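You operate a simulated robot arm through the tools that you are given. There is no shell and no other tool.

Carry out the task below with a simulated two-armed robot. There is one attempt and no reset: what you move stays moved.

JOB
Camera on, bring both register figures to zero, then switch to auto.

The check looks at the end state, three seconds after you hand in, the way a careful person would. Anything else that was tipped, shoved, dropped, spilled or broken makes it a failure.

ROBOT AND FRAMES
Two 7-joint arms with fingered hands on one trunk, on a base that moves. Base frame: it is fixed to the floor where the robot stands at the start and does not move with it; the origin is under the middle of the robot, x ahead of it, y to its left, z up. Units: mm, rad, N and s.
The left shoulder is at the start at [24, 92, 1336], the right one opposite. With the tool pointing down near the work surface each hand reaches from about 100 to 440 mm from the robot's upright axis, wherever it stands, measured 20 degrees to its own side. Places, roughly: air valve [1400, 2900, 600]; auto switch [300, -300, 900]; batch knob [600, 900, 900]; belt breaker [800, 1300, 600]; camera box [1200, 2200, 1000]; camera breaker [800, 1200, 600]; camera switch [300, 0, 900]; counter safe switch [600, 700, 900]; hoist breaker [800, 1200, 600]; laminate breaker [900, 1400, 600]; lamp breaker [900, 1400, 600]; length minus button [300, -100, 900]; length plus button [300, -100, 900]; main switch [800, 1600, 800]; pressure knob [1300, 2800, 600]; print breaker [900, 1500, 600]. Payload 2.1 kg a hand.
The tool frame of a hand sits at the grasp point between the pads (the TCP): z along the fingers, y along the line on which they close. The tips reach 20 mm beyond it. The gripper opens to 68 mm; its body begins 23 mm behind the TCP. The gripper is a hand of 5 fingers: y runs from the thumb to the fingers, the wrist lies at [-10, -79, -131] in the tool frame, and closing takes about 1.5 s.
Orientation is that of the tool frame in the base frame, as a unit quaternion [w, x, y, z]. With the fingers straight down and the wrist toward the robot, the tool's x, y and z point along [0, 1, 0], [1, 0, 0] and [0, 0, -1] of the base frame.

CONTROLS
- The arms move only by the tool move_arm. It takes "left_moves", "right_moves" or both (then of equal length, played together; a hand with none holds still); each is a list of rows, each a list of 6 numbers: the shift along the tool's x, y, z in mm, then the turn, a rotation vector about the tool's x, y, z in degrees. In form: [[x, y, z, ax, ay, az], ...]. A call has 1 to 20 rows; each row shifts and turns the commanded pose from where the row before left it, along the tool's axes as they then stand. "left_fingers" and "right_fingers" are, for a hand that has rows, the gripper command, from -1 (shut) to 1 (fully open), values between in proportion, set as the call begins (left out, the last holds). A row lasts 0.2 s, in which the tool goes at most 50 mm and 0.15 rad; a call with a longer step from one row to the next is refused whole, and so is a gripper value outside its range. Where a pose cannot be reached the arm comes as near as it can. A force on the tool above 40 N (or 10 N above the force at the start of the call, whichever is more), or a blocked arm, ends the call early, and 0.2 s more pass. The fingers move at their own pace (about 153 mm/s each) and stop on an object; they squeeze with about 27 N. The grip force told is the motor's: it shows also when the fingers shut on nothing. Time passes only in rows, and 0.2 s behind the last, so rows that do not move let the fingers close. It gives the time, the measured TCP pose, the force on the tool (base axes), the opening and the grip force at its end, in the units of the frame above (readings bear some noise), with the torque about the TCP (base axes, N m) and any sound that the robot's microphone picked up.
- Cameras (640 x 400 px; columns grow to the right, rows downward): "scene" is now at [89.2, -24.2, 1465.8]; the picture's right is [-0.30, -0.96, -0.00], its down [-0.73, 0.23, -0.64] and it looks along [0.61, -0.19, -0.77] (base axes); focal length 253 px, centre (320, 200). "left" rides on the left gripper at [-55, -58, -72] in its tool frame; the picture's right is [-0.57, -0.39, 0.73], its down [0.73, -0.64, 0.23] and it looks along [0.38, 0.66, 0.65] (tool axes); focal length 226 px, centre (320, 200). "right" rides on the right gripper at [54, -58, -72] in its tool frame; the picture's right is [-0.57, 0.39, -0.73], its down [-0.73, -0.64, 0.23] and it looks along [-0.38, 0.66, 0.65] (tool axes); focal length 226 px, centre (320, 200). There is no depth. A picture from a camera that has moved, and an enlarged one, comes with that camera's place and axes in the base frame and with its lens.
- snapshot(camera): a new picture of that camera. No time passes.
- slide_trunk(by): moves the trunk up (or, below 0, down) by that many mm; the arms and the scene camera ride with it, the base frame stays. It gives what a move gives, with no picture.
- base_move(legs): drives the robot by 1 to 6 legs, each [ahead, left, turn to the left] in mm, mm and rad, along the robot's own axes; the way and the turn of a leg run together, so that a leg with both is an arc; at most 1500 mm and 3.142 rad a leg. The arms and the cameras ride along, it lands a little off, and it stops where it bumps. It gives what a move gives.
- grasp_type(shape, hand): the hand has 5 fingers and takes this shape, open, in about a second: jaw (thumb against the fingers, like two jaws); tri (thumb and two fingers); tip (a fingertip pinch); poke (one finger out to press); point (the index stretched); flat (the hand flat); cup (the hand cupped); fist (a fist). The gripper value then closes the fingers along that shape, each until it touches; the sizes above hold for jaw. It gives what a move gives, with no picture.
- turn_head(pan, tilt): turns the head with the scene camera to pan (to the left, within 1.501 rad either way) and tilt (down, from -0.506 to 1.204), counted from straight ahead of the robot (the tilt from the chest, where the trunk bows). It gives what a move gives.
- close_up(camera, box): a new picture of the part [left, top, right, bottom] of that camera's present view, enlarged. No time passes.
- job_done(): hands the job in; it is judged then, once.

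Places have to be worked out from the pictures, the camera data and where the tool is seen. Open the grippers and draw the arms clear of the work before you hand the job in, unless the task says otherwise.

The tools are called after "Request:" as name(argument=value, ...) on one line, values as JSON. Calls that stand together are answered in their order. move_arm: Moves the arms, as the interface text tells. Its arguments: {"type":"object","properties":{"left_moves":{"type":"array","items":{"type":"array","items":{"type":"number"}}},"left_fingers":{"type":"number"},"right_moves":{"type":"array","items":{"type":"array","items":{"type":"number"}}},"right_fingers":{"type":"number"}},"required":[]} The other tools are called the same way: slide_trunk (by) moves the trunk up or down; grasp_type (shape, hand) gives the hand a shape; base_move (legs) drives the base; turn_head (pan, tilt) turns the head that bears the scene camera; snapshot (camera) takes a picture; close_up (camera, box) takes an enlarged picture of a part of a camera's view; job_done () hands the job in.

At the start:

```text
clock: 0.0
left_tcp_pos: [228.3, 62.7, 1139.8]
left_ee_rot: [-0.114, 0.685, 0.693, 0.192]
left_wrist_force: [-1.0, 0.1, -0.5]
left_wrist_torque: [0.02, 0.0, 0.0]
left_gripper_width: 67.7
left_finger_force: 0.0
left_shape: jaw
right_tcp_pos: [246.7, -264.5, 1171.0]
right_ee_rot: [0.001, 0.707, 0.708, -0.001]
right_wrist_force: [0.0, 0.2, -0.4]
right_wrist_torque: [-0.01, 0.01, -0.03]
right_gripper_width: 67.4
right_finger_force: 0.1
right_shape: jaw
trunk travel left (down, up): [-575.0, 329.0]
robot x, y, heading: [1.4, -0.1, -0.001]
head pan, tilt (commanded): [-0.3, 0.873]
```

scene: 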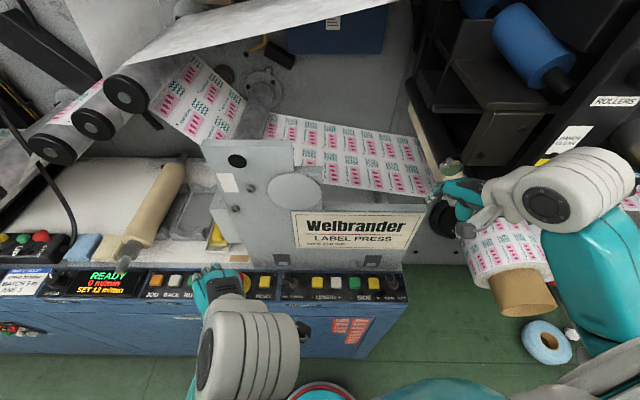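
right: 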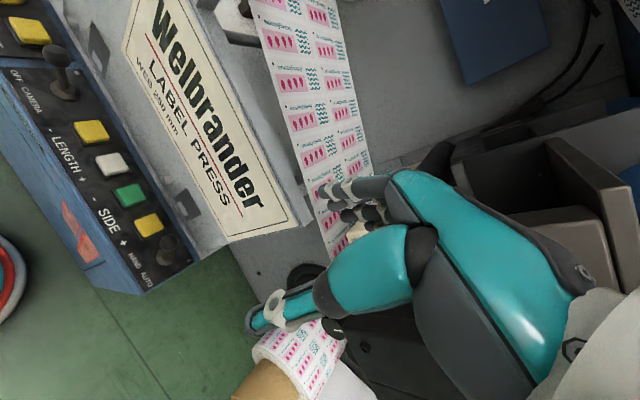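
left: 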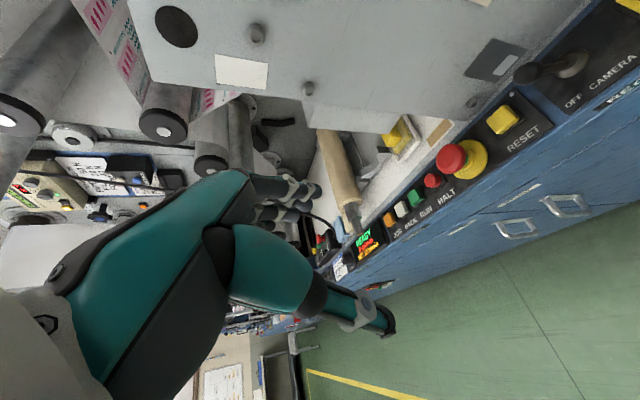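

The panel shows a camera switch, LENGTH −/+ and SIDE −/+ buttons and a HAND/AUTO switch. I'll enlarge the pictures to read the panel.

Request:
close_up(camera="right", box=[0, 0, 240, 300])

Request:
close_up(camera="scene", box=[180, 240, 420, 390])

Request:
close_up(camera="left", box=[320, 0, 640, 200])

```text
1.33 times, centred on (120, 150) of right
camera zoom: at [189.0, -209.0, 1243.8], right [0.39, -0.57, 0.73], down [-0.64, -0.73, -0.23], along [0.66, -0.38, -0.65], focal length 301 px, centre (587, 267)
```

zoom: 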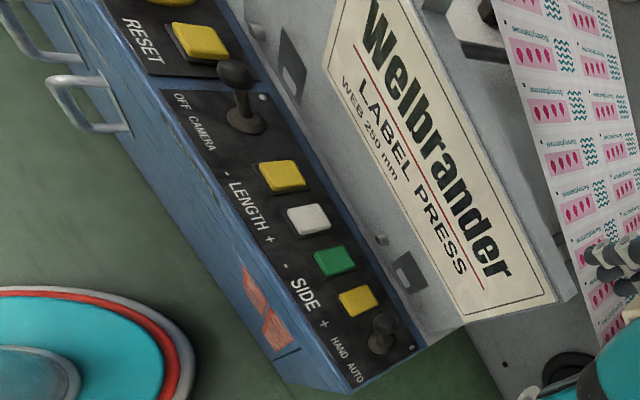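

```text
2.67 times, centred on (300, 315) of scene
camera zoom: at [89.2, -24.2, 1465.8], right [-0.3, -0.96, 0.0], down [-0.73, 0.23, -0.64], along [0.61, -0.19, -0.77], focal length 676 px, centre (373, -107)
```

zoom: 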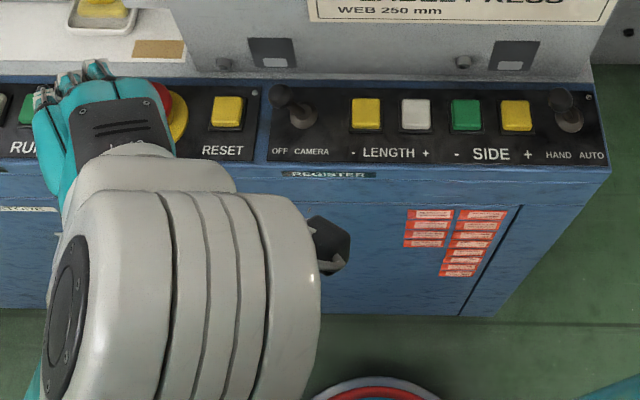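

```text
2.00 times, centred on (480, 100) of left
camera zoom: at [164.9, -16.3, 1174.8], right [-0.29, -0.2, -0.94], down [-0.64, 0.77, 0.03], along [0.71, 0.61, -0.35], focal length 452 px, centre (0, 400)
```

zoom: 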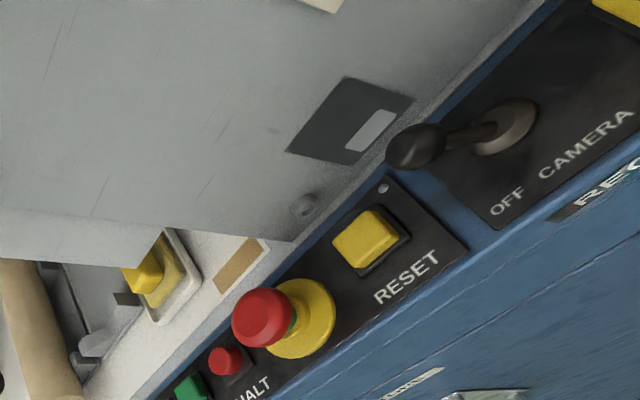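

The camera lever leans toward OFF. I'll look around to find where the register figures appear and the state of the breakers and other instruments.

Request:
turn_head(pan=0.8, tilt=0.5)

Request:
snapshot(camera="scene")

```text
clock: 1.3
left_tcp_pos: [228.3, 64.8, 1139.5]
left_ee_rot: [-0.113, 0.683, 0.695, 0.194]
left_wrist_force: [0.0, 0.2, 1.2]
left_wrist_torque: [-0.01, 0.0, -0.01]
left_gripper_width: 67.8
left_finger_force: 0.0
left_shape: jaw
right_tcp_pos: [247.0, -264.8, 1171.1]
right_ee_rot: [0.0, 0.707, 0.708, 0.0]
right_wrist_force: [0.1, -1.2, -0.7]
right_wrist_torque: [-0.02, 0.0, 0.0]
right_gripper_width: 67.8
right_finger_force: 0.1
right_shape: jaw
trunk travel left (down, up): [-575.0, 329.0]
robot x, y, heading: [0.2, -0.0, 0.003]
head pan, tilt (commanded): [0.799, 0.499]
```

```text
taken
camera scene: at [79.1, 63.7, 1497.5], right [0.72, -0.7, 0.0], down [-0.33, -0.34, -0.88], along [0.61, 0.63, -0.48], focal length 253 px, centre (320, 200)
```

scene: 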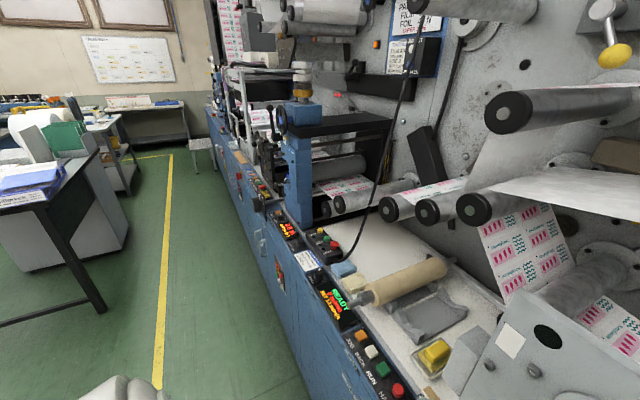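

I see a display near READY and a second further along (orange digits). I'll enlarge these.

Request:
close_up(camera="scene", box=[240, 180, 400, 280])

Request:
close_up(camera="scene", box=[300, 260, 440, 400])

Request:
close_up(camera="scene", box=[200, 60, 360, 180])

Request:
close_up(camera="scene", box=[360, 0, 480, 80])

```text
4.00 times, centred on (320, 230) of scene
camera zoom: at [79.1, 63.7, 1497.5], right [0.72, -0.7, 0.0], down [-0.33, -0.34, -0.88], along [0.61, 0.63, -0.48], focal length 1014 px, centre (320, 80)
```

zoom: 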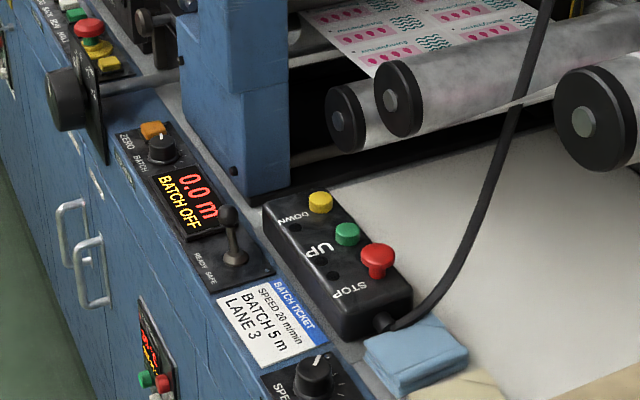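

```text
2.86 times, centred on (370, 330) of scene
camera zoom: at [79.1, 63.7, 1497.5], right [0.72, -0.7, 0.0], down [-0.33, -0.34, -0.88], along [0.61, 0.63, -0.48], focal length 724 px, centre (177, -171)
```

zoom: 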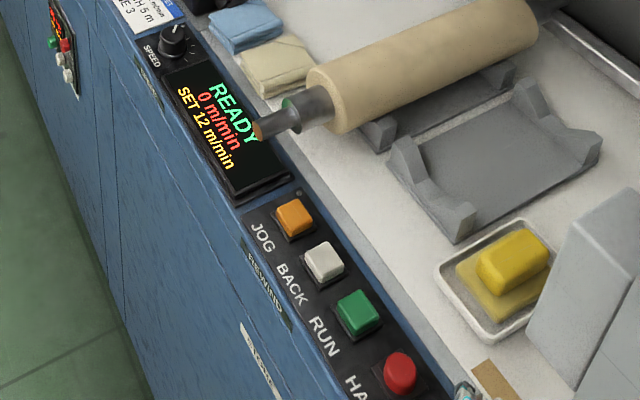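

```text
3.33 times, centred on (280, 120) of scene
camera zoom: at [79.1, 63.7, 1497.5], right [0.72, -0.7, 0.0], down [-0.33, -0.34, -0.88], along [0.61, 0.63, -0.48], focal length 845 px, centre (453, 467)
```

zoom: 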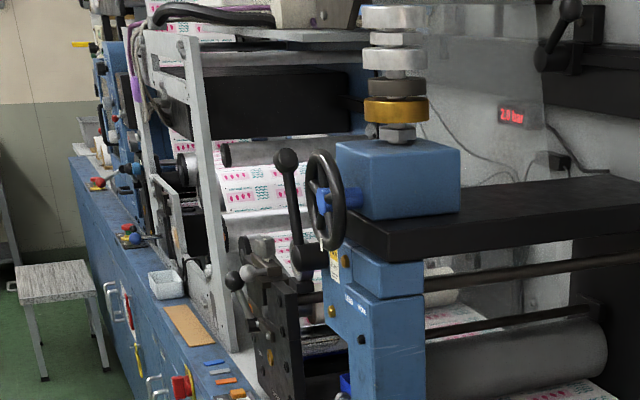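

```text
5.00 times, centred on (420, 40) of scene
camera zoom: at [79.1, 63.7, 1497.5], right [0.72, -0.7, 0.0], down [-0.33, -0.34, -0.88], along [0.61, 0.63, -0.48], focal length 1267 px, centre (-180, 1000)
```

zoom: 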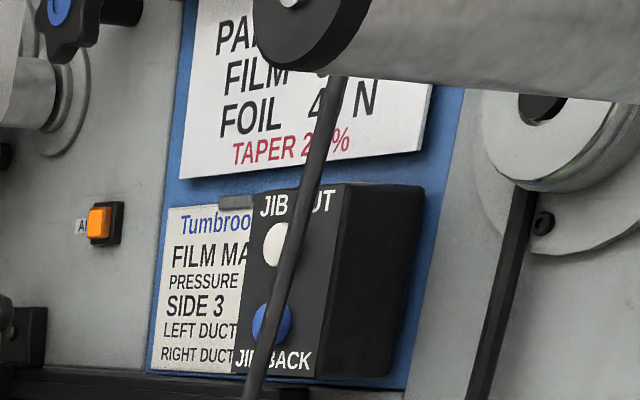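

I'll look further around for the camera box and for a display that may carry the register figures.

Request:
turn_head(pan=0.9, tilt=0.15)

Request:
snapshot(camera="scene")

Request:
close_up(camera="scene", box=[220, 60, 380, 160])

Request:
turn_head(pan=-0.3, tilt=0.3)

Request:
snapshot(camera="scene")

```text
clock: 2.2
left_tcp_pos: [229.7, 64.6, 1140.2]
left_ee_rot: [-0.113, 0.684, 0.694, 0.194]
left_wrist_force: [-0.1, -0.2, 1.0]
left_wrist_torque: [-0.04, -0.02, 0.0]
left_gripper_width: 67.7
left_finger_force: 0.1
left_shape: jaw
right_tcp_pos: [247.1, -264.5, 1171.4]
right_ee_rot: [0.001, 0.707, 0.707, -0.001]
right_wrist_force: [0.8, 0.1, -0.4]
right_wrist_torque: [0.03, -0.02, 0.0]
right_gripper_width: 67.7
right_finger_force: 0.1
right_shape: jaw
trunk travel left (down, up): [-575.0, 329.0]
robot x, y, heading: [0.7, 1.9, 0.002]
head pan, tilt (commanded): [0.901, 0.15]
```

```text
taken
camera scene: at [73.3, 71.2, 1529.9], right [0.78, -0.62, 0.0], down [-0.09, -0.12, -0.99], along [0.61, 0.77, -0.15], focal length 253 px, centre (320, 200)
```

scene: 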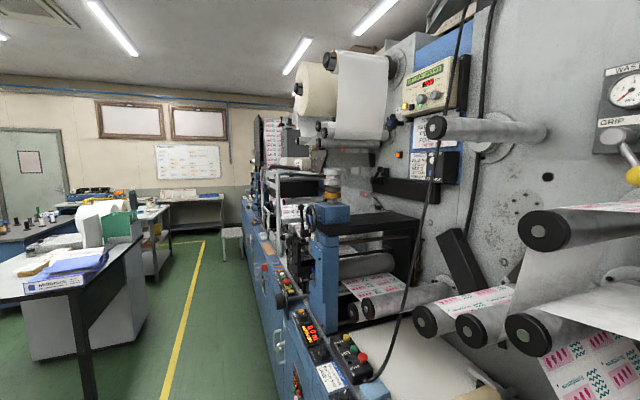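

```text
4.00 times, centred on (300, 110) of scene
camera zoom: at [73.3, 71.2, 1529.9], right [0.78, -0.62, 0.0], down [-0.09, -0.12, -0.99], along [0.61, 0.77, -0.15], focal length 1014 px, centre (400, 560)
```

zoom: 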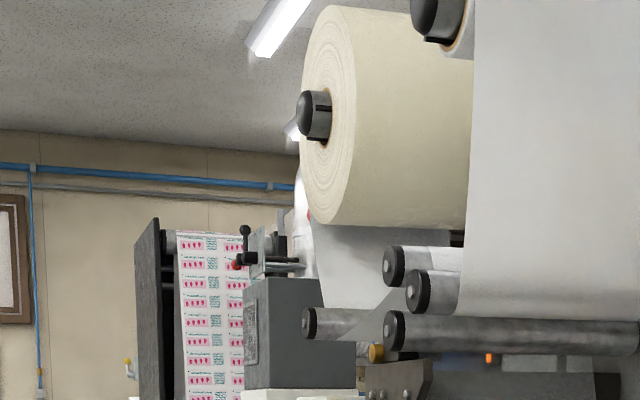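

```text
clock: 3.6
left_tcp_pos: [229.4, 63.0, 1139.7]
left_ee_rot: [-0.113, 0.684, 0.694, 0.194]
left_wrist_force: [0.8, -0.4, 0.2]
left_wrist_torque: [-0.03, -0.02, 0.0]
left_gripper_width: 67.7
left_finger_force: 0.1
left_shape: jaw
right_tcp_pos: [246.9, -264.5, 1173.1]
right_ee_rot: [0.001, 0.707, 0.707, 0.0]
right_wrist_force: [0.0, -0.2, 0.1]
right_wrist_torque: [0.02, -0.03, 0.0]
right_gripper_width: 67.5
right_finger_force: 0.1
right_shape: jaw
trunk travel left (down, up): [-575.0, 329.0]
robot x, y, heading: [-2.2, -1.6, -0.001]
head pan, tilt (commanded): [-0.3, 0.3]
```

```text
taken
camera scene: at [104.9, -29.0, 1515.9], right [-0.29, -0.96, 0.0], down [-0.28, 0.09, -0.96], along [0.91, -0.28, -0.3], focal length 253 px, centre (320, 200)
```

scene: 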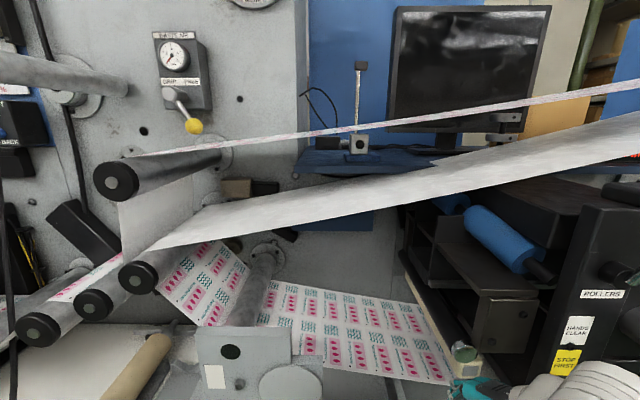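

The dark monitor at upper right likely shows the register figures once the camera is on. I'll look at the right hand and its surroundings before shaping it.

Request:
turn_head(pan=-0.6, tilt=0.75)

Request:
snapshot(camera="scene")

Request:
snapshot(camera="right")

```text
clock: 4.5
left_tcp_pos: [230.9, 62.9, 1140.6]
left_ee_rot: [-0.114, 0.683, 0.694, 0.194]
left_wrist_force: [0.0, 0.9, -0.1]
left_wrist_torque: [0.01, 0.0, 0.03]
left_gripper_width: 67.7
left_finger_force: 0.0
left_shape: jaw
right_tcp_pos: [246.8, -263.9, 1172.3]
right_ee_rot: [0.0, 0.706, 0.708, 0.0]
right_wrist_force: [-0.5, 0.0, -0.1]
right_wrist_torque: [0.0, 0.02, -0.01]
right_gripper_width: 67.5
right_finger_force: 0.0
right_shape: jaw
trunk travel left (down, up): [-575.0, 329.0]
robot x, y, heading: [0.0, -0.2, 0.005]
head pan, tilt (commanded): [-0.6, 0.75]
```

```text
taken
camera scene: at [84.1, -48.2, 1475.6], right [-0.56, -0.83, 0.0], down [-0.56, 0.38, -0.73], along [0.6, -0.41, -0.68], focal length 253 px, centre (320, 200)
```

scene: 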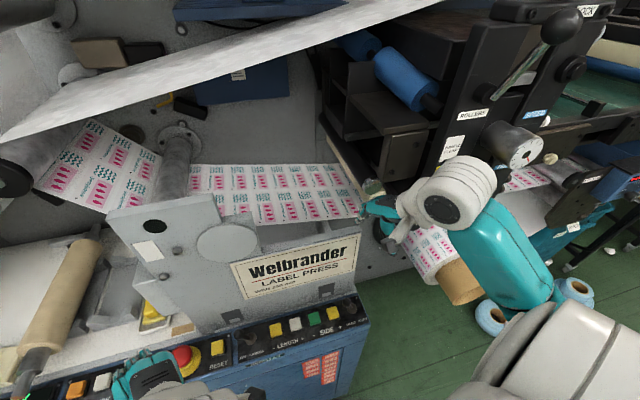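

```text
taken
camera right: at [189.0, -209.0, 1243.8], right [0.39, -0.57, 0.73], down [-0.64, -0.73, -0.23], along [0.66, -0.38, -0.65], focal length 226 px, centre (320, 200)
```

right: 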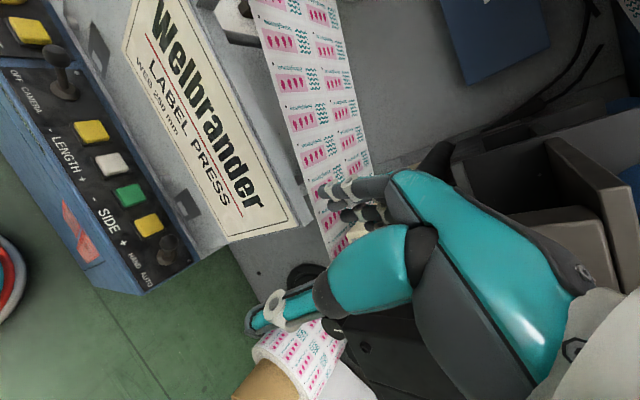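

The right hand seems free in air above the web edge. I'll draw it back 60 mm toward the robot, then set it to poke and view it.

Request:
move_arm(right_moves=[[0, -20, 0, 0, 0, 0], [0, -20, 0, 0, 0, 0], [0, -20, 0, 0, 0, 0], [0, 0, 0, 0, 0, 0]])

Request:
grasp_type(hand="right", shape="poke")

Request:
snapshot(camera="right")

Request:
snapshot(camera="scene")

```text
clock: 5.5
left_tcp_pos: [228.8, 64.0, 1140.3]
left_ee_rot: [-0.113, 0.684, 0.694, 0.194]
left_wrist_force: [-0.1, -0.2, 0.1]
left_wrist_torque: [0.03, -0.01, 0.03]
left_gripper_width: 67.9
left_finger_force: 0.1
left_shape: jaw
right_tcp_pos: [203.7, -285.0, 1167.5]
right_ee_rot: [0.0, 0.707, 0.707, -0.001]
right_wrist_force: [-0.1, -0.8, -0.1]
right_wrist_torque: [0.02, -0.03, 0.03]
right_gripper_width: 67.7
right_finger_force: 0.1
right_shape: jaw
right hand out of reach, approached as far as the arm can: row 2, 3
trunk travel left (down, up): [-575.0, 329.0]
robot x, y, heading: [0.7, -2.4, -0.006]
head pan, tilt (commanded): [-0.6, 0.75]
```

```text
clock: 6.4
left_tcp_pos: [230.3, 63.5, 1139.8]
left_ee_rot: [-0.114, 0.684, 0.694, 0.194]
left_wrist_force: [0.9, 0.8, -0.4]
left_wrist_torque: [0.0, 0.0, 0.0]
left_gripper_width: 67.5
left_finger_force: 0.0
left_shape: jaw
right_tcp_pos: [204.1, -285.3, 1167.1]
right_ee_rot: [-0.001, 0.708, 0.707, 0.0]
right_wrist_force: [-0.7, -0.1, 0.3]
right_wrist_torque: [0.01, 0.01, 0.01]
right_gripper_width: 0.0
right_finger_force: 0.0
right_shape: poke
trunk travel left (down, up): [-575.0, 329.0]
robot x, y, heading: [-3.0, -0.3, 0.002]
head pan, tilt (commanded): [-0.6, 0.75]
```

```text
taken
camera right: at [146.0, -229.9, 1239.5], right [0.39, -0.57, 0.73], down [-0.64, -0.73, -0.23], along [0.66, -0.38, -0.65], focal length 226 px, centre (320, 200)
```

right: 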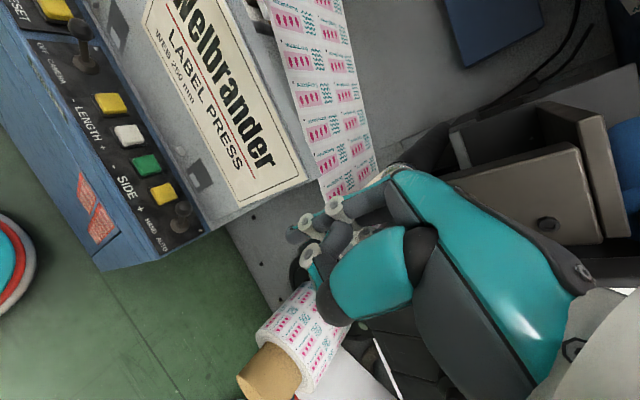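

```text
taken
camera scene: at [84.0, -48.3, 1475.6], right [-0.56, -0.83, 0.0], down [-0.56, 0.39, -0.73], along [0.6, -0.41, -0.68], focal length 253 px, centre (320, 200)
```

scene: 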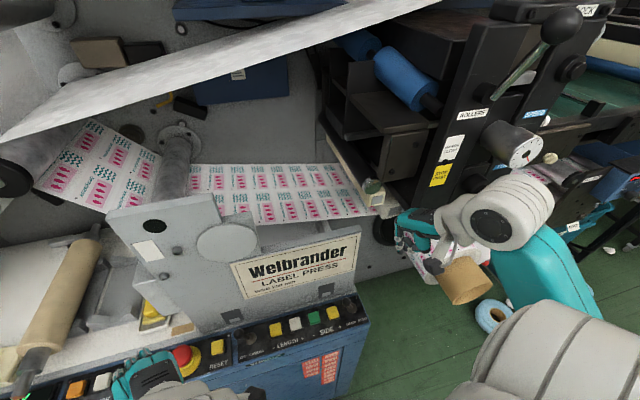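

I'll enlarge the poke finger to locate its tip in the tool frame.

Request:
close_up(camera="right", box=[260, 140, 420, 340])

Request:
close_up(camera="scene", box=[360, 160, 520, 300])

```text
2.00 times, centred on (340, 240) of right
camera zoom: at [146.0, -229.9, 1239.5], right [0.39, -0.57, 0.73], down [-0.64, -0.73, -0.23], along [0.66, -0.38, -0.65], focal length 452 px, centre (280, 120)
```

zoom: 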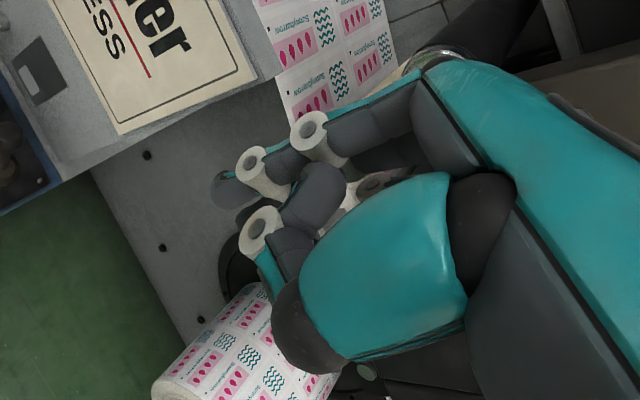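

```text
2.86 times, centred on (440, 230) of scene
camera zoom: at [84.0, -48.3, 1475.6], right [-0.56, -0.83, 0.0], down [-0.56, 0.39, -0.73], along [0.6, -0.41, -0.68], focal length 724 px, centre (-23, 114)
```

zoom: 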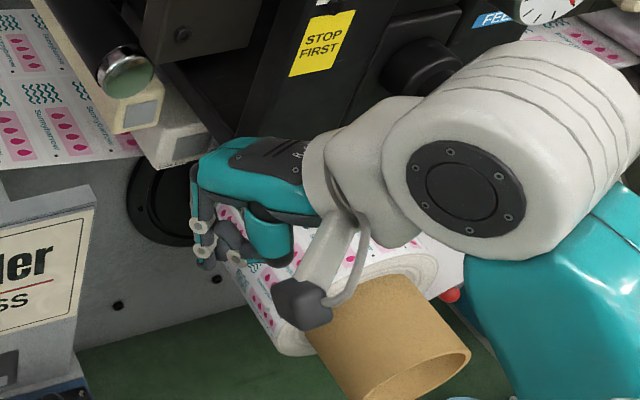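

I'll zoom in more to separate the index tip from the curled fingers.

Request:
close_up(camera="scene", box=[390, 195, 470, 255])

Request:
close_up(camera="right", box=[270, 170, 370, 270])

```text
6.67 times, centred on (430, 225) of scene
camera zoom: at [84.0, -48.3, 1475.6], right [-0.56, -0.83, 0.0], down [-0.56, 0.39, -0.73], along [0.6, -0.41, -0.68], focal length 1689 px, centre (-413, 33)
```

zoom: 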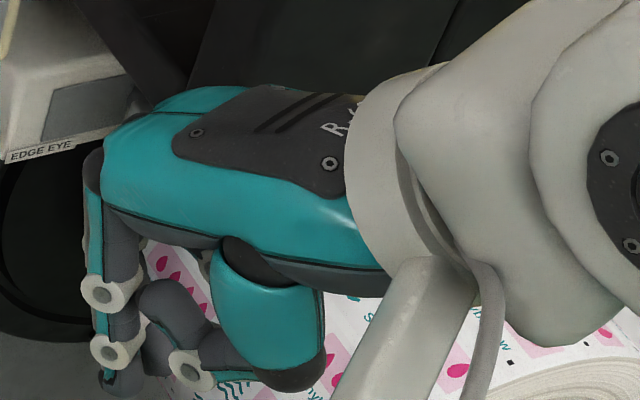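

```text
4.00 times, centred on (320, 220) of right
camera zoom: at [146.0, -229.9, 1239.5], right [0.39, -0.57, 0.73], down [-0.64, -0.73, -0.23], along [0.66, -0.38, -0.65], focal length 904 px, centre (320, 120)
```

zoom: 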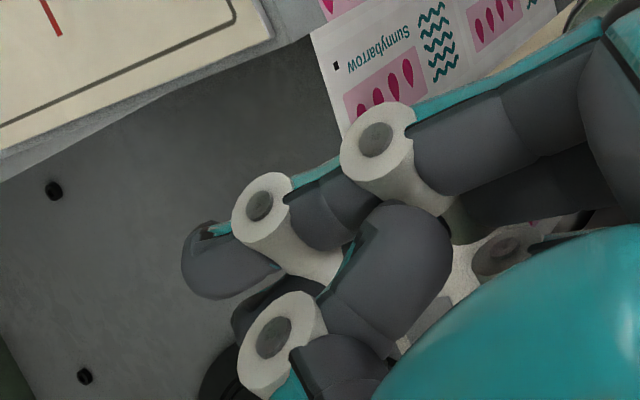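

The poke index points straight down with the tip about 18 mm beyond the TCP. The left index is on the right side of its hand, so I'll use the left hand to push the camera lever from OFF to the right; first poke shape and square it up to the panel (fingers down, yaw −17°).

Request:
grasp_type(hand="left", shape="poke")

Request:
move_arm(left_moves=[[0, 0, 0, 0.65, -6.5, 4.4], [0, 0, 0, 0.65, -6.5, 4.4], [0, 0, 0, 0.65, -6.5, 4.4], [0, 0, 0, 0.65, -6.5, 4.4], [0, 0, 0, 0, 0, 0]])

Request:
snapshot(camera="left")

Request:
turn_head(pan=-0.2, tilt=0.95)

Request:
snapshot(camera="scene")

```text
clock: 7.3
left_tcp_pos: [230.1, 65.1, 1139.8]
left_ee_rot: [-0.113, 0.684, 0.694, 0.195]
left_wrist_force: [-0.5, 0.2, 0.6]
left_wrist_torque: [0.0, 0.0, 0.01]
left_gripper_width: 0.0
left_finger_force: 0.1
left_shape: poke
right_tcp_pos: [204.1, -284.0, 1168.8]
right_ee_rot: [0.0, 0.707, 0.707, 0.0]
right_wrist_force: [-0.3, 0.1, -0.9]
right_wrist_torque: [-0.01, 0.0, 0.0]
right_gripper_width: 0.0
right_finger_force: 0.0
right_shape: poke
trunk travel left (down, up): [-575.0, 329.0]
robot x, y, heading: [-1.9, 1.1, 0.002]
head pan, tilt (commanded): [-0.6, 0.75]
```

```text
clock: 8.5
left_tcp_pos: [246.6, 52.1, 1130.1]
left_ee_rot: [0.002, 0.805, 0.593, -0.002]
left_wrist_force: [-0.1, 0.3, 0.4]
left_wrist_torque: [-0.03, -0.03, 0.03]
left_gripper_width: 0.0
left_finger_force: 0.0
left_shape: poke
left hand out of reach, approached as far as the arm can: row 2, 3
right_tcp_pos: [204.7, -285.5, 1167.1]
right_ee_rot: [0.0, 0.707, 0.707, 0.0]
right_wrist_force: [0.0, 0.3, 0.2]
right_wrist_torque: [-0.06, 0.0, 0.01]
right_gripper_width: 0.0
right_finger_force: 0.2
right_shape: poke
trunk travel left (down, up): [-575.0, 329.0]
robot x, y, heading: [-4.8, 2.1, 0.001]
head pan, tilt (commanded): [-0.6, 0.75]
```

```text
taken
camera left: at [174.0, 16.4, 1202.1], right [-0.54, -0.43, -0.73], down [-0.39, 0.89, -0.23], along [0.75, 0.16, -0.65], focal length 226 px, centre (320, 200)
```

left: 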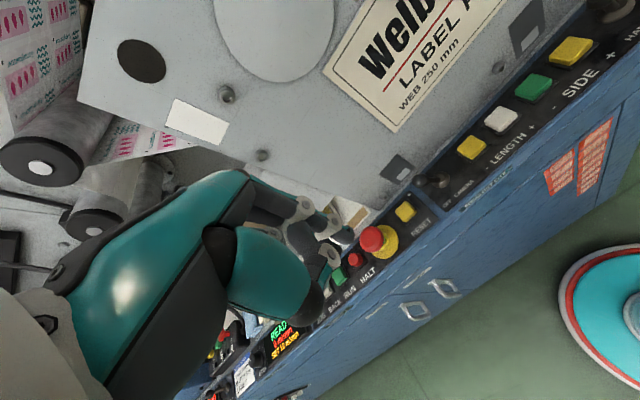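

```text
clock: 9.3
left_tcp_pos: [245.8, 52.0, 1129.8]
left_ee_rot: [0.001, 0.805, 0.593, -0.001]
left_wrist_force: [-0.8, -0.5, -0.6]
left_wrist_torque: [-0.01, -0.02, 0.03]
left_gripper_width: 0.1
left_finger_force: 0.1
left_shape: poke
right_tcp_pos: [203.1, -284.4, 1167.5]
right_ee_rot: [0.0, 0.708, 0.706, 0.0]
right_wrist_force: [0.1, 1.2, -0.4]
right_wrist_torque: [-0.03, 0.01, 0.03]
right_gripper_width: 0.0
right_finger_force: 0.0
right_shape: poke
trunk travel left (down, up): [-575.0, 329.0]
robot x, y, heading: [-1.1, -1.2, -0.003]
head pan, tilt (commanded): [-0.201, 0.949]
```

```text
taken
camera scene: at [86.9, -16.0, 1460.1], right [-0.2, -0.98, 0.0], down [-0.8, 0.16, -0.58], along [0.57, -0.12, -0.81], focal length 253 px, centre (320, 200)
```

scene: 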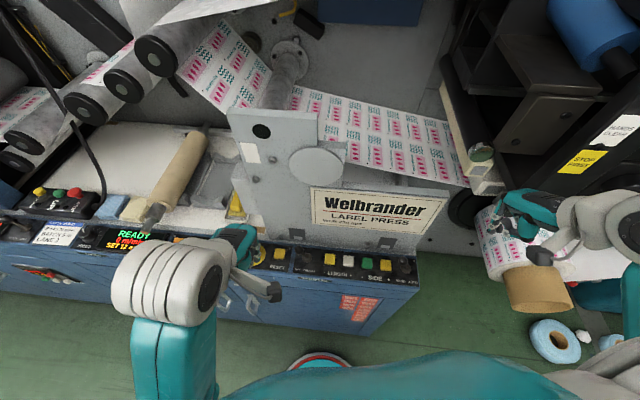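

The left hand is squared up. Next I tilt it 12° so the finger points slightly forward (keeping knuckles off the wall) and go part way down toward a point left of the camera lever, staying high.

Request:
move_arm(left_moves=[[0, 0, 0, -6, 0, 0], [0, 0, 0, -6, 0, 0], [0, 14.6, 35.8, 0, 0, 0], [0, 14.6, 35.8, 0, 0, 0], [0, 14.6, 35.8, 0, 0, 0], [0, 0, 0, 0, 0, 0]])

Request:
snapshot(camera="scene")

Request:
snapshot(camera="left")

```text
clock: 10.7
left_tcp_pos: [319.3, 26.3, 1026.8]
left_ee_rot: [0.086, 0.8, 0.59, 0.061]
left_wrist_force: [-1.1, 0.2, 0.3]
left_wrist_torque: [0.04, 0.0, -0.01]
left_gripper_width: 0.0
left_finger_force: 0.0
left_shape: poke
left hand out of reach, approached as far as the arm can: row 1, 2
right_tcp_pos: [202.7, -285.0, 1167.1]
right_ee_rot: [0.0, 0.707, 0.707, 0.0]
right_wrist_force: [-0.9, -0.5, -0.5]
right_wrist_torque: [-0.05, -0.02, -0.03]
right_gripper_width: 0.0
right_finger_force: 0.0
right_shape: poke
trunk travel left (down, up): [-575.0, 329.0]
robot x, y, heading: [0.6, 3.5, 0.002]
head pan, tilt (commanded): [-0.201, 0.949]
```

```text
taken
camera scene: at [86.9, -15.9, 1460.0], right [-0.2, -0.98, 0.0], down [-0.8, 0.16, -0.58], along [0.57, -0.12, -0.81], focal length 253 px, centre (320, 200)
```

scene: 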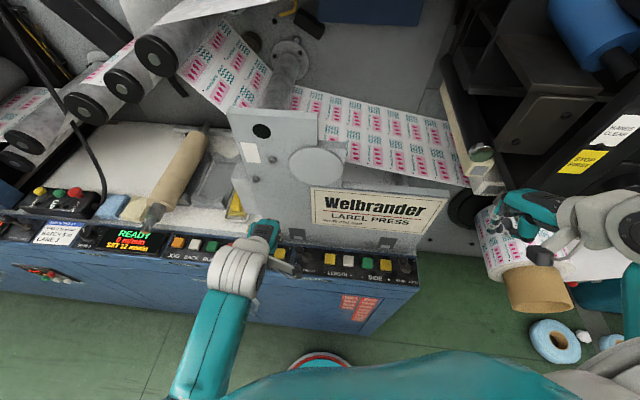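

```text
taken
camera left: at [233.9, -5.9, 1085.4], right [-0.38, -0.48, -0.79], down [-0.34, 0.87, -0.36], along [0.86, 0.13, -0.49], focal length 226 px, centre (320, 200)
```

left: 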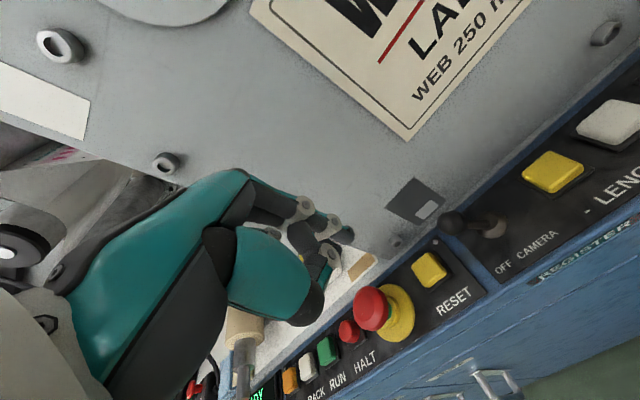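

The left camera confirms the lever tip near (343, −18, 905) leaning left, RESET near (361, 31) and the E‑stop well further left at (378, 98). I lower the left finger to a hover left of the lever.

Request:
move_arm(left_moves=[[0, 4.8, 27.3, 0, 0, 0], [0, 4.8, 27.3, 0, 0, 0], [0, 4.8, 27.3, 0, 0, 0], [0, 0, 0, 0, 0, 0]])

Request:
snapshot(camera="left")

Request:
close_up(camera="scene", box=[220, 190, 440, 320])

```text
clock: 11.7
left_tcp_pos: [347.4, 15.9, 948.1]
left_ee_rot: [0.086, 0.8, 0.591, 0.062]
left_wrist_force: [0.5, 0.8, 0.3]
left_wrist_torque: [0.02, 0.0, 0.01]
left_gripper_width: 0.0
left_finger_force: 0.0
left_shape: poke
right_tcp_pos: [203.3, -284.3, 1168.0]
right_ee_rot: [0.0, 0.707, 0.707, 0.0]
right_wrist_force: [0.2, -0.1, -0.5]
right_wrist_torque: [0.02, -0.01, 0.0]
right_gripper_width: 0.0
right_finger_force: 0.0
right_shape: poke
trunk travel left (down, up): [-575.0, 329.0]
robot x, y, heading: [0.3, 0.5, -0.002]
head pan, tilt (commanded): [-0.201, 0.949]
```

```text
taken
camera left: at [262.2, -14.9, 1007.4], right [-0.38, -0.48, -0.79], down [-0.34, 0.87, -0.36], along [0.86, 0.13, -0.49], focal length 226 px, centre (320, 200)
```

left: 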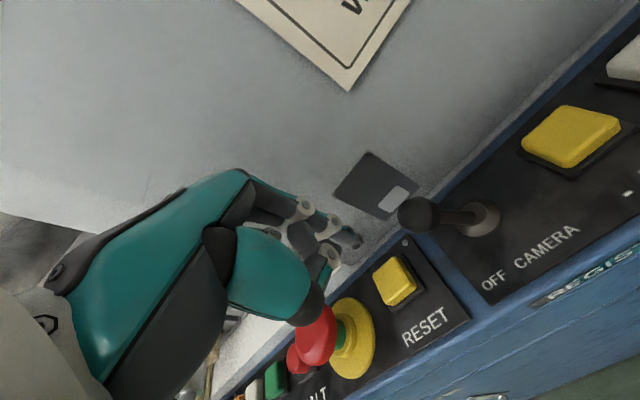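

```text
2.91 times, centred on (330, 255) of scene
camera zoom: at [86.9, -15.9, 1460.0], right [-0.2, -0.98, 0.0], down [-0.8, 0.16, -0.58], along [0.57, -0.12, -0.81], focal length 737 px, centre (291, 40)
```

zoom: 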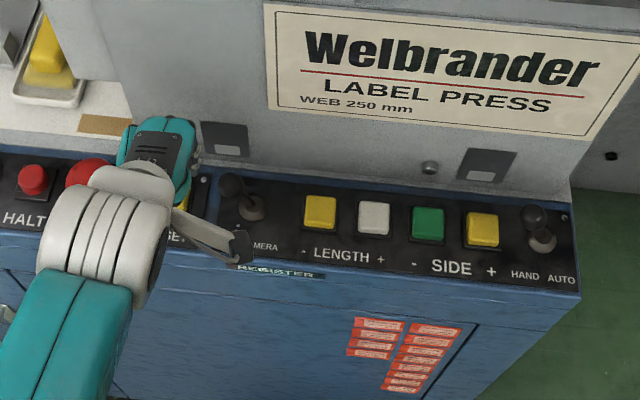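

The finger is ~25 mm left of the lever ball. I lower 42 mm so the tip sits at about z = 888 beside the lever, above the RESET height.

Request:
move_arm(left_moves=[[0, -3.4, 20.7, 0, 0, 0], [0, -3.4, 20.7, 0, 0, 0], [0, 0, 0, 0, 0, 0]])

Request:
snapshot(camera="left")

```text
clock: 12.5
left_tcp_pos: [349.2, 16.0, 907.3]
left_ee_rot: [0.085, 0.8, 0.591, 0.061]
left_wrist_force: [0.0, 0.1, -0.2]
left_wrist_torque: [0.02, 0.0, -0.03]
left_gripper_width: 0.1
left_finger_force: 0.0
left_shape: poke
right_tcp_pos: [203.3, -284.4, 1168.0]
right_ee_rot: [0.0, 0.707, 0.707, 0.0]
right_wrist_force: [-0.2, 0.1, 0.3]
right_wrist_torque: [0.01, 0.0, -0.01]
right_gripper_width: 0.0
right_finger_force: 0.0
right_shape: poke
trunk travel left (down, up): [-575.0, 329.0]
robot x, y, heading: [4.0, -1.6, 0.0]
head pan, tilt (commanded): [-0.201, 0.949]
```

```text
taken
camera left: at [264.2, -15.1, 966.0], right [-0.38, -0.48, -0.79], down [-0.34, 0.87, -0.36], along [0.86, 0.13, -0.49], focal length 226 px, centre (320, 200)
```

left: 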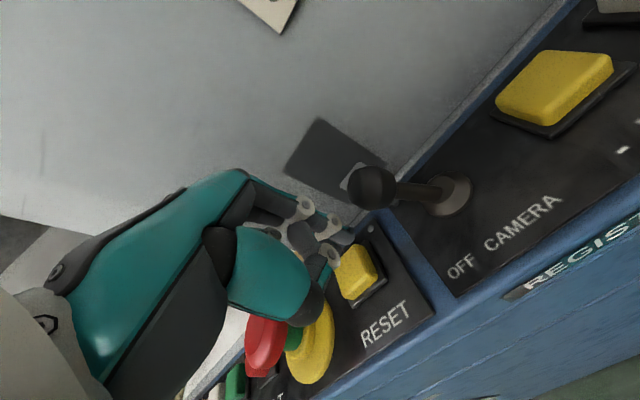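

The tip is beside the lever ball. I push to the right (−x) in small steps.

Request:
move_arm(left_moves=[[-6, 0, 0, 0, 0, 0], [-6, 0, 0, 0, 0, 0], [-6, 0, 0, 0, 0, 0], [-6, 0, 0, 0, 0, 0]])

Request:
snapshot(camera="left")

```text
clock: 13.7
left_tcp_pos: [344.5, 20.8, 899.4]
left_ee_rot: [0.062, 0.799, 0.592, 0.08]
left_wrist_force: [-0.1, 0.4, -0.3]
left_wrist_torque: [0.0, -0.02, -0.01]
left_gripper_width: 0.1
left_finger_force: 0.1
left_shape: poke
right_tcp_pos: [204.4, -284.9, 1167.4]
right_ee_rot: [0.0, 0.708, 0.707, -0.001]
right_wrist_force: [0.2, -0.6, -0.7]
right_wrist_torque: [-0.03, 0.01, 0.03]
right_gripper_width: 0.0
right_finger_force: 0.1
right_shape: poke
trunk travel left (down, up): [-575.0, 329.0]
robot x, y, heading: [-0.0, 4.3, 0.003]
head pan, tilt (commanded): [-0.201, 0.949]
stopped in row 4 (left hand): the arm was blocked; the commanded pose is now the measured one
```

```text
taken
camera left: at [259.4, -14.1, 956.2], right [-0.38, -0.43, -0.82], down [-0.34, 0.89, -0.31], along [0.86, 0.16, -0.48], focal length 226 px, centre (320, 200)
```

left: 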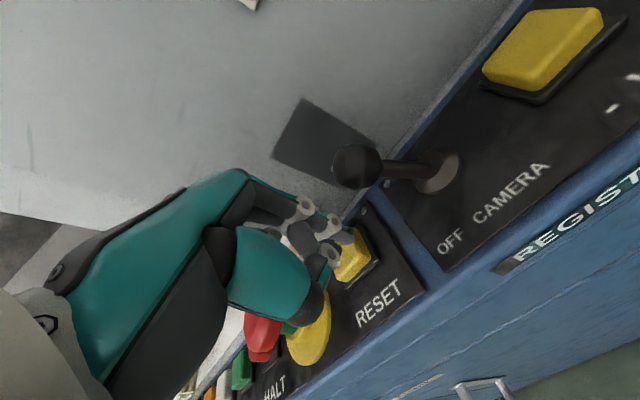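

The arm was blocked (not by the tool; no force) and slipped down a bit. I raise the hand and look at the arm from the head camera.

Request:
move_arm(left_moves=[[0, 0, -15, 0, 0, 0], [0, 0, -15, 0, 0, 0], [0, 0, 0, 0, 0, 0]])

Request:
turn_head(pan=0.2, tilt=1.15)

Request:
snapshot(camera="scene")

```text
clock: 14.5
left_tcp_pos: [339.4, 20.1, 929.9]
left_ee_rot: [0.065, 0.8, 0.592, 0.076]
left_wrist_force: [0.0, -0.4, -0.2]
left_wrist_torque: [0.01, -0.01, 0.03]
left_gripper_width: 0.2
left_finger_force: 0.1
left_shape: poke
right_tcp_pos: [203.4, -284.8, 1167.6]
right_ee_rot: [0.0, 0.707, 0.707, -0.001]
right_wrist_force: [0.2, 0.4, -0.3]
right_wrist_torque: [0.01, -0.02, 0.0]
right_gripper_width: 0.0
right_finger_force: 0.0
right_shape: poke
trunk travel left (down, up): [-575.0, 329.0]
robot x, y, heading: [1.1, -3.9, -0.002]
head pan, tilt (commanded): [-0.201, 0.949]
```

```text
clock: 15.4
left_tcp_pos: [338.0, 19.1, 931.2]
left_ee_rot: [0.064, 0.799, 0.593, 0.077]
left_wrist_force: [0.0, -0.2, 1.0]
left_wrist_torque: [0.02, 0.01, -0.01]
left_gripper_width: 0.1
left_finger_force: 0.1
left_shape: poke
right_tcp_pos: [203.8, -285.5, 1167.4]
right_ee_rot: [0.001, 0.707, 0.707, -0.001]
right_wrist_force: [0.1, -0.6, 0.2]
right_wrist_torque: [0.0, 0.02, 0.02]
right_gripper_width: 0.0
right_finger_force: 0.1
right_shape: poke
trunk travel left (down, up): [-575.0, 329.0]
robot x, y, heading: [5.0, -1.6, -0.001]
head pan, tilt (commanded): [0.201, 1.15]
```

```text
taken
camera scene: at [74.1, 10.4, 1446.7], right [0.2, -0.98, 0.0], down [-0.89, -0.18, -0.41], along [0.4, 0.08, -0.91], focal length 253 px, centre (320, 200)
```

scene: 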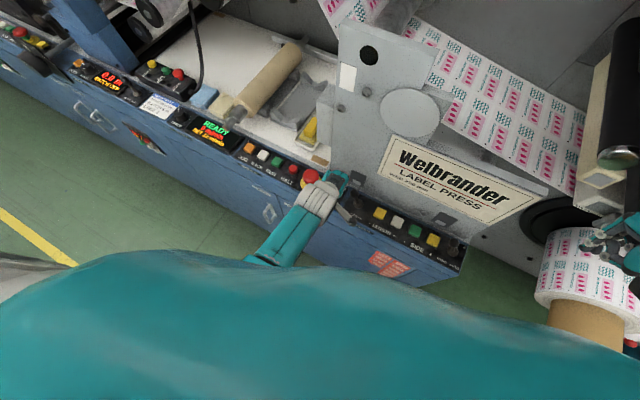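

The left arm runs out of comfortable range here since the robot stands 17° askew to the machine. I draw the left hand up and back, then turn the base −0.3 rad to stand square to the panel.

Request:
move_arm(left_moves=[[0, 0, -25, 0, 0, 0], [0, -16, -20, 0, 0, 0], [0, -16, -20, 0, 0, 0], [0, -14, -10, 0, 0, 0], [0, 0, 0, 0, 0, 0]])

Request:
turn_head(pan=-1.0, tilt=0.7)

Request:
snapshot(camera="scene")

```text
clock: 16.6
left_tcp_pos: [282.3, 32.5, 994.6]
left_ee_rot: [0.064, 0.8, 0.592, 0.077]
left_wrist_force: [-0.3, 0.2, -0.2]
left_wrist_torque: [0.04, 0.01, 0.03]
left_gripper_width: 0.1
left_finger_force: 0.0
left_shape: poke
right_tcp_pos: [203.7, -285.0, 1168.0]
right_ee_rot: [0.0, 0.708, 0.706, 0.0]
right_wrist_force: [0.6, 0.0, -0.2]
right_wrist_torque: [0.0, 0.01, 0.0]
right_gripper_width: 0.1
right_finger_force: 0.1
right_shape: poke
trunk travel left (down, up): [-575.0, 329.0]
robot x, y, heading: [-0.6, -1.3, -0.003]
head pan, tilt (commanded): [0.201, 1.15]
```

```text
clock: 18.0
left_tcp_pos: [281.3, 33.8, 994.1]
left_ee_rot: [0.064, 0.799, 0.593, 0.076]
left_wrist_force: [-0.8, -0.5, -0.6]
left_wrist_torque: [0.01, -0.01, -0.02]
left_gripper_width: 0.0
left_finger_force: 0.0
left_shape: poke
right_tcp_pos: [203.4, -286.3, 1166.4]
right_ee_rot: [-0.001, 0.707, 0.707, -0.001]
right_wrist_force: [-0.3, 0.3, -1.3]
right_wrist_torque: [-0.03, 0.02, 0.01]
right_gripper_width: 0.0
right_finger_force: 0.0
right_shape: poke
trunk travel left (down, up): [-575.0, 329.0]
robot x, y, heading: [2.6, 1.4, 0.002]
head pan, tilt (commanded): [-1.0, 0.7]
```

```text
taken
camera scene: at [61.5, -72.9, 1479.8], right [-0.84, -0.54, 0.0], down [-0.35, 0.54, -0.76], along [0.41, -0.64, -0.64], focal length 253 px, centre (320, 200)
```

scene: 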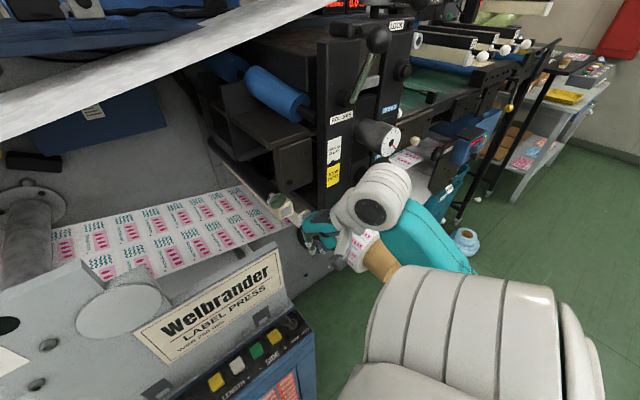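

The right side is clear of obstacles near the arm. I turn the base −0.3 rad to face the panel squarely.

Request:
base_move(legs=[[0, 0, -0.3]])

Request:
turn_head(pan=0.0, tilt=0.95)

Request:
snapshot(camera="scene")

Request:
snapshot(camera="left")

```text
clock: 19.4
left_tcp_pos: [278.2, -50.7, 994.9]
left_ee_rot: [0.076, 0.879, 0.466, 0.066]
left_wrist_force: [0.2, 0.7, -0.3]
left_wrist_torque: [-0.02, 0.02, 0.0]
left_gripper_width: 0.0
left_finger_force: 0.0
left_shape: poke
right_tcp_pos: [110.5, -331.6, 1166.9]
right_ee_rot: [0.001, 0.806, 0.592, 0.001]
right_wrist_force: [0.3, -1.1, -0.4]
right_wrist_torque: [-0.01, -0.04, 0.01]
right_gripper_width: 0.0
right_finger_force: 0.1
right_shape: poke
trunk travel left (down, up): [-575.0, 329.0]
robot x, y, heading: [0.1, 0.9, -0.301]
head pan, tilt (commanded): [-1.0, 0.7]
```

```text
clock: 20.6
left_tcp_pos: [278.8, -50.3, 994.4]
left_ee_rot: [0.075, 0.879, 0.466, 0.066]
left_wrist_force: [0.2, 0.1, -0.9]
left_wrist_torque: [-0.01, 0.0, -0.01]
left_gripper_width: 0.0
left_finger_force: 0.1
left_shape: poke
right_tcp_pos: [110.3, -332.8, 1168.1]
right_ee_rot: [0.0, 0.805, 0.593, 0.001]
right_wrist_force: [-0.2, 0.3, -0.3]
right_wrist_torque: [0.0, 0.0, 0.0]
right_gripper_width: 0.0
right_finger_force: 0.1
right_shape: poke
trunk travel left (down, up): [-575.0, 329.0]
robot x, y, heading: [-2.8, -1.6, -0.297]
head pan, tilt (commanded): [0.0, 0.949]
```

```text
taken
camera scene: at [84.3, -27.6, 1460.1], right [-0.3, -0.95, 0.0], down [-0.78, 0.24, -0.58], along [0.56, -0.17, -0.81], focal length 253 px, centre (320, 200)
```

scene: 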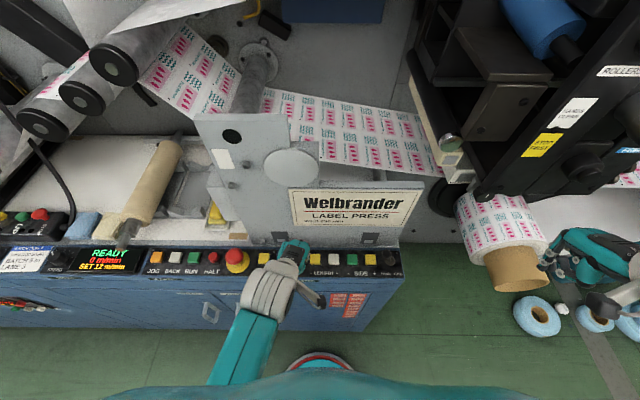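

```text
taken
camera left: at [187.6, -59.0, 1051.7], right [-0.49, -0.31, -0.81], down [-0.07, 0.95, -0.32], along [0.87, -0.1, -0.49], focal length 226 px, centre (320, 200)
```

left: 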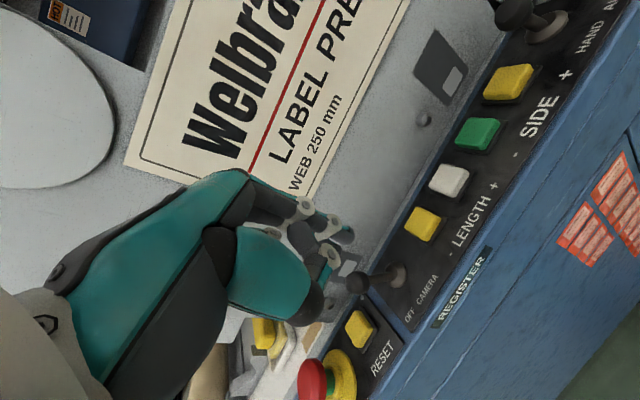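

The robot now stands square. I align the left hand's yaw with the panel and move it to a hover left of the camera lever.

Request:
move_arm(left_moves=[[0, 0, 0, -0.2, 0.4, -8.4], [0, 0, 0, -0.2, 0.4, -8.4], [28.3, 12.9, 13, 0, 0, 0], [28.3, 12.9, 13, 0, 0, 0], [28.3, 12.9, 13, 0, 0, 0], [0, 0, 0, 0, 0, 0]])

Request:
snapshot(camera="left")

```text
clock: 21.3
left_tcp_pos: [294.0, -2.4, 979.7]
left_ee_rot: [0.039, 0.817, 0.562, 0.126]
left_wrist_force: [0.6, -0.6, 0.9]
left_wrist_torque: [-0.02, 0.0, 0.0]
left_gripper_width: 0.0
left_finger_force: 0.0
left_shape: poke
right_tcp_pos: [110.3, -333.3, 1167.7]
right_ee_rot: [-0.001, 0.805, 0.593, 0.0]
right_wrist_force: [-0.2, 0.1, -1.1]
right_wrist_torque: [-0.01, 0.0, 0.02]
right_gripper_width: 0.0
right_finger_force: 0.1
right_shape: poke
trunk travel left (down, up): [-575.0, 329.0]
robot x, y, heading: [-2.5, -1.3, -0.295]
head pan, tilt (commanded): [0.0, 0.949]
stopped in row 3 (left hand): the arm was blocked; the commanded pose is now the measured one
```

```text
taken
camera left: at [204.2, -37.0, 1029.2], right [-0.36, -0.33, -0.87], down [-0.28, 0.93, -0.23], along [0.89, 0.16, -0.42], focal length 226 px, centre (320, 200)
```

left: 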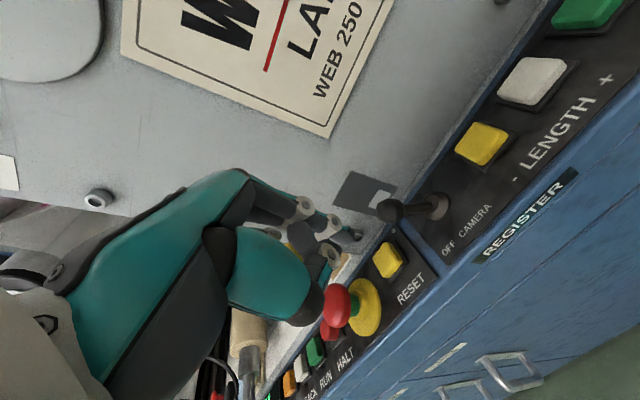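

Blocked again without tool force, so something about the left arm's posture is limiting. I'll look at the left arm from the head.

Request:
turn_head(pan=0.9, tilt=1.2)

Request:
snapshot(camera="scene")

Request:
turn_head(pan=0.2, tilt=1.2)

Request:
snapshot(camera="scene")

```text
clock: 22.5
left_tcp_pos: [293.6, -0.7, 980.4]
left_ee_rot: [0.039, 0.817, 0.561, 0.126]
left_wrist_force: [0.3, 0.8, -0.2]
left_wrist_torque: [0.0, 0.02, -0.01]
left_gripper_width: 0.0
left_finger_force: 0.1
left_shape: poke
right_tcp_pos: [110.1, -333.5, 1167.8]
right_ee_rot: [0.0, 0.805, 0.593, 0.0]
right_wrist_force: [0.5, 0.1, -0.1]
right_wrist_torque: [0.0, -0.01, -0.03]
right_gripper_width: 0.0
right_finger_force: 0.0
right_shape: poke
trunk travel left (down, up): [-575.0, 329.0]
robot x, y, heading: [-0.5, 0.2, -0.3]
head pan, tilt (commanded): [0.901, 1.201]
```

```text
taken
camera scene: at [61.1, 25.5, 1443.9], right [0.56, -0.83, 0.0], down [-0.77, -0.53, -0.36], along [0.3, 0.2, -0.93], focal length 253 px, centre (320, 200)
```

scene: 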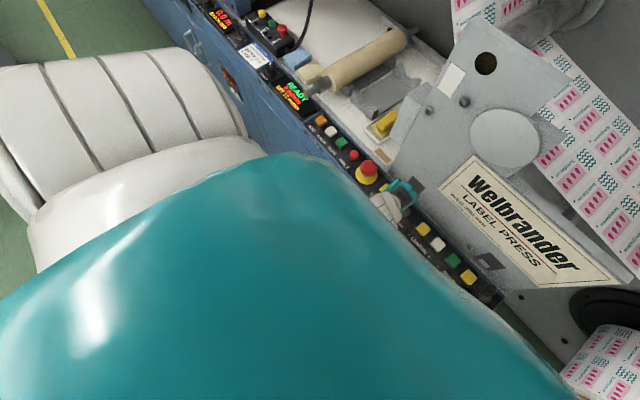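

```text
clock: 23.6
left_tcp_pos: [293.5, -1.7, 981.0]
left_ee_rot: [0.039, 0.817, 0.562, 0.127]
left_wrist_force: [1.1, 0.2, -0.3]
left_wrist_torque: [0.02, -0.01, -0.01]
left_gripper_width: 0.2
left_finger_force: 0.1
left_shape: poke
right_tcp_pos: [110.0, -333.1, 1166.7]
right_ee_rot: [0.001, 0.806, 0.592, 0.0]
right_wrist_force: [0.4, -0.6, 0.0]
right_wrist_torque: [-0.01, -0.02, 0.01]
right_gripper_width: 0.0
right_finger_force: 0.0
right_shape: poke
trunk travel left (down, up): [-575.0, 329.0]
robot x, y, heading: [-1.0, 2.1, -0.3]
head pan, tilt (commanded): [0.201, 1.201]
```

```text
taken
camera scene: at [70.5, -11.5, 1443.8], right [-0.1, -1.0, 0.0], down [-0.93, 0.09, -0.36], along [0.36, -0.04, -0.93], focal length 253 px, centre (320, 200)
```

scene: 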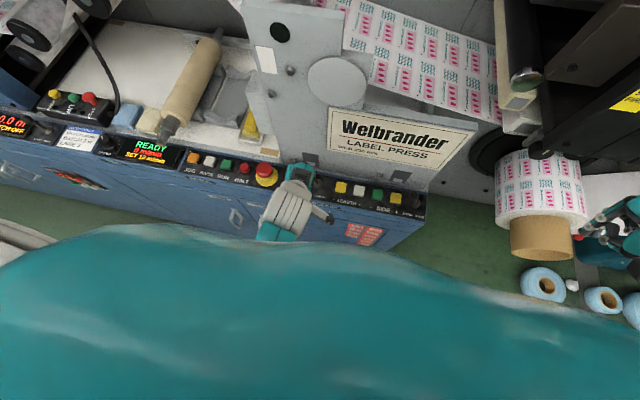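

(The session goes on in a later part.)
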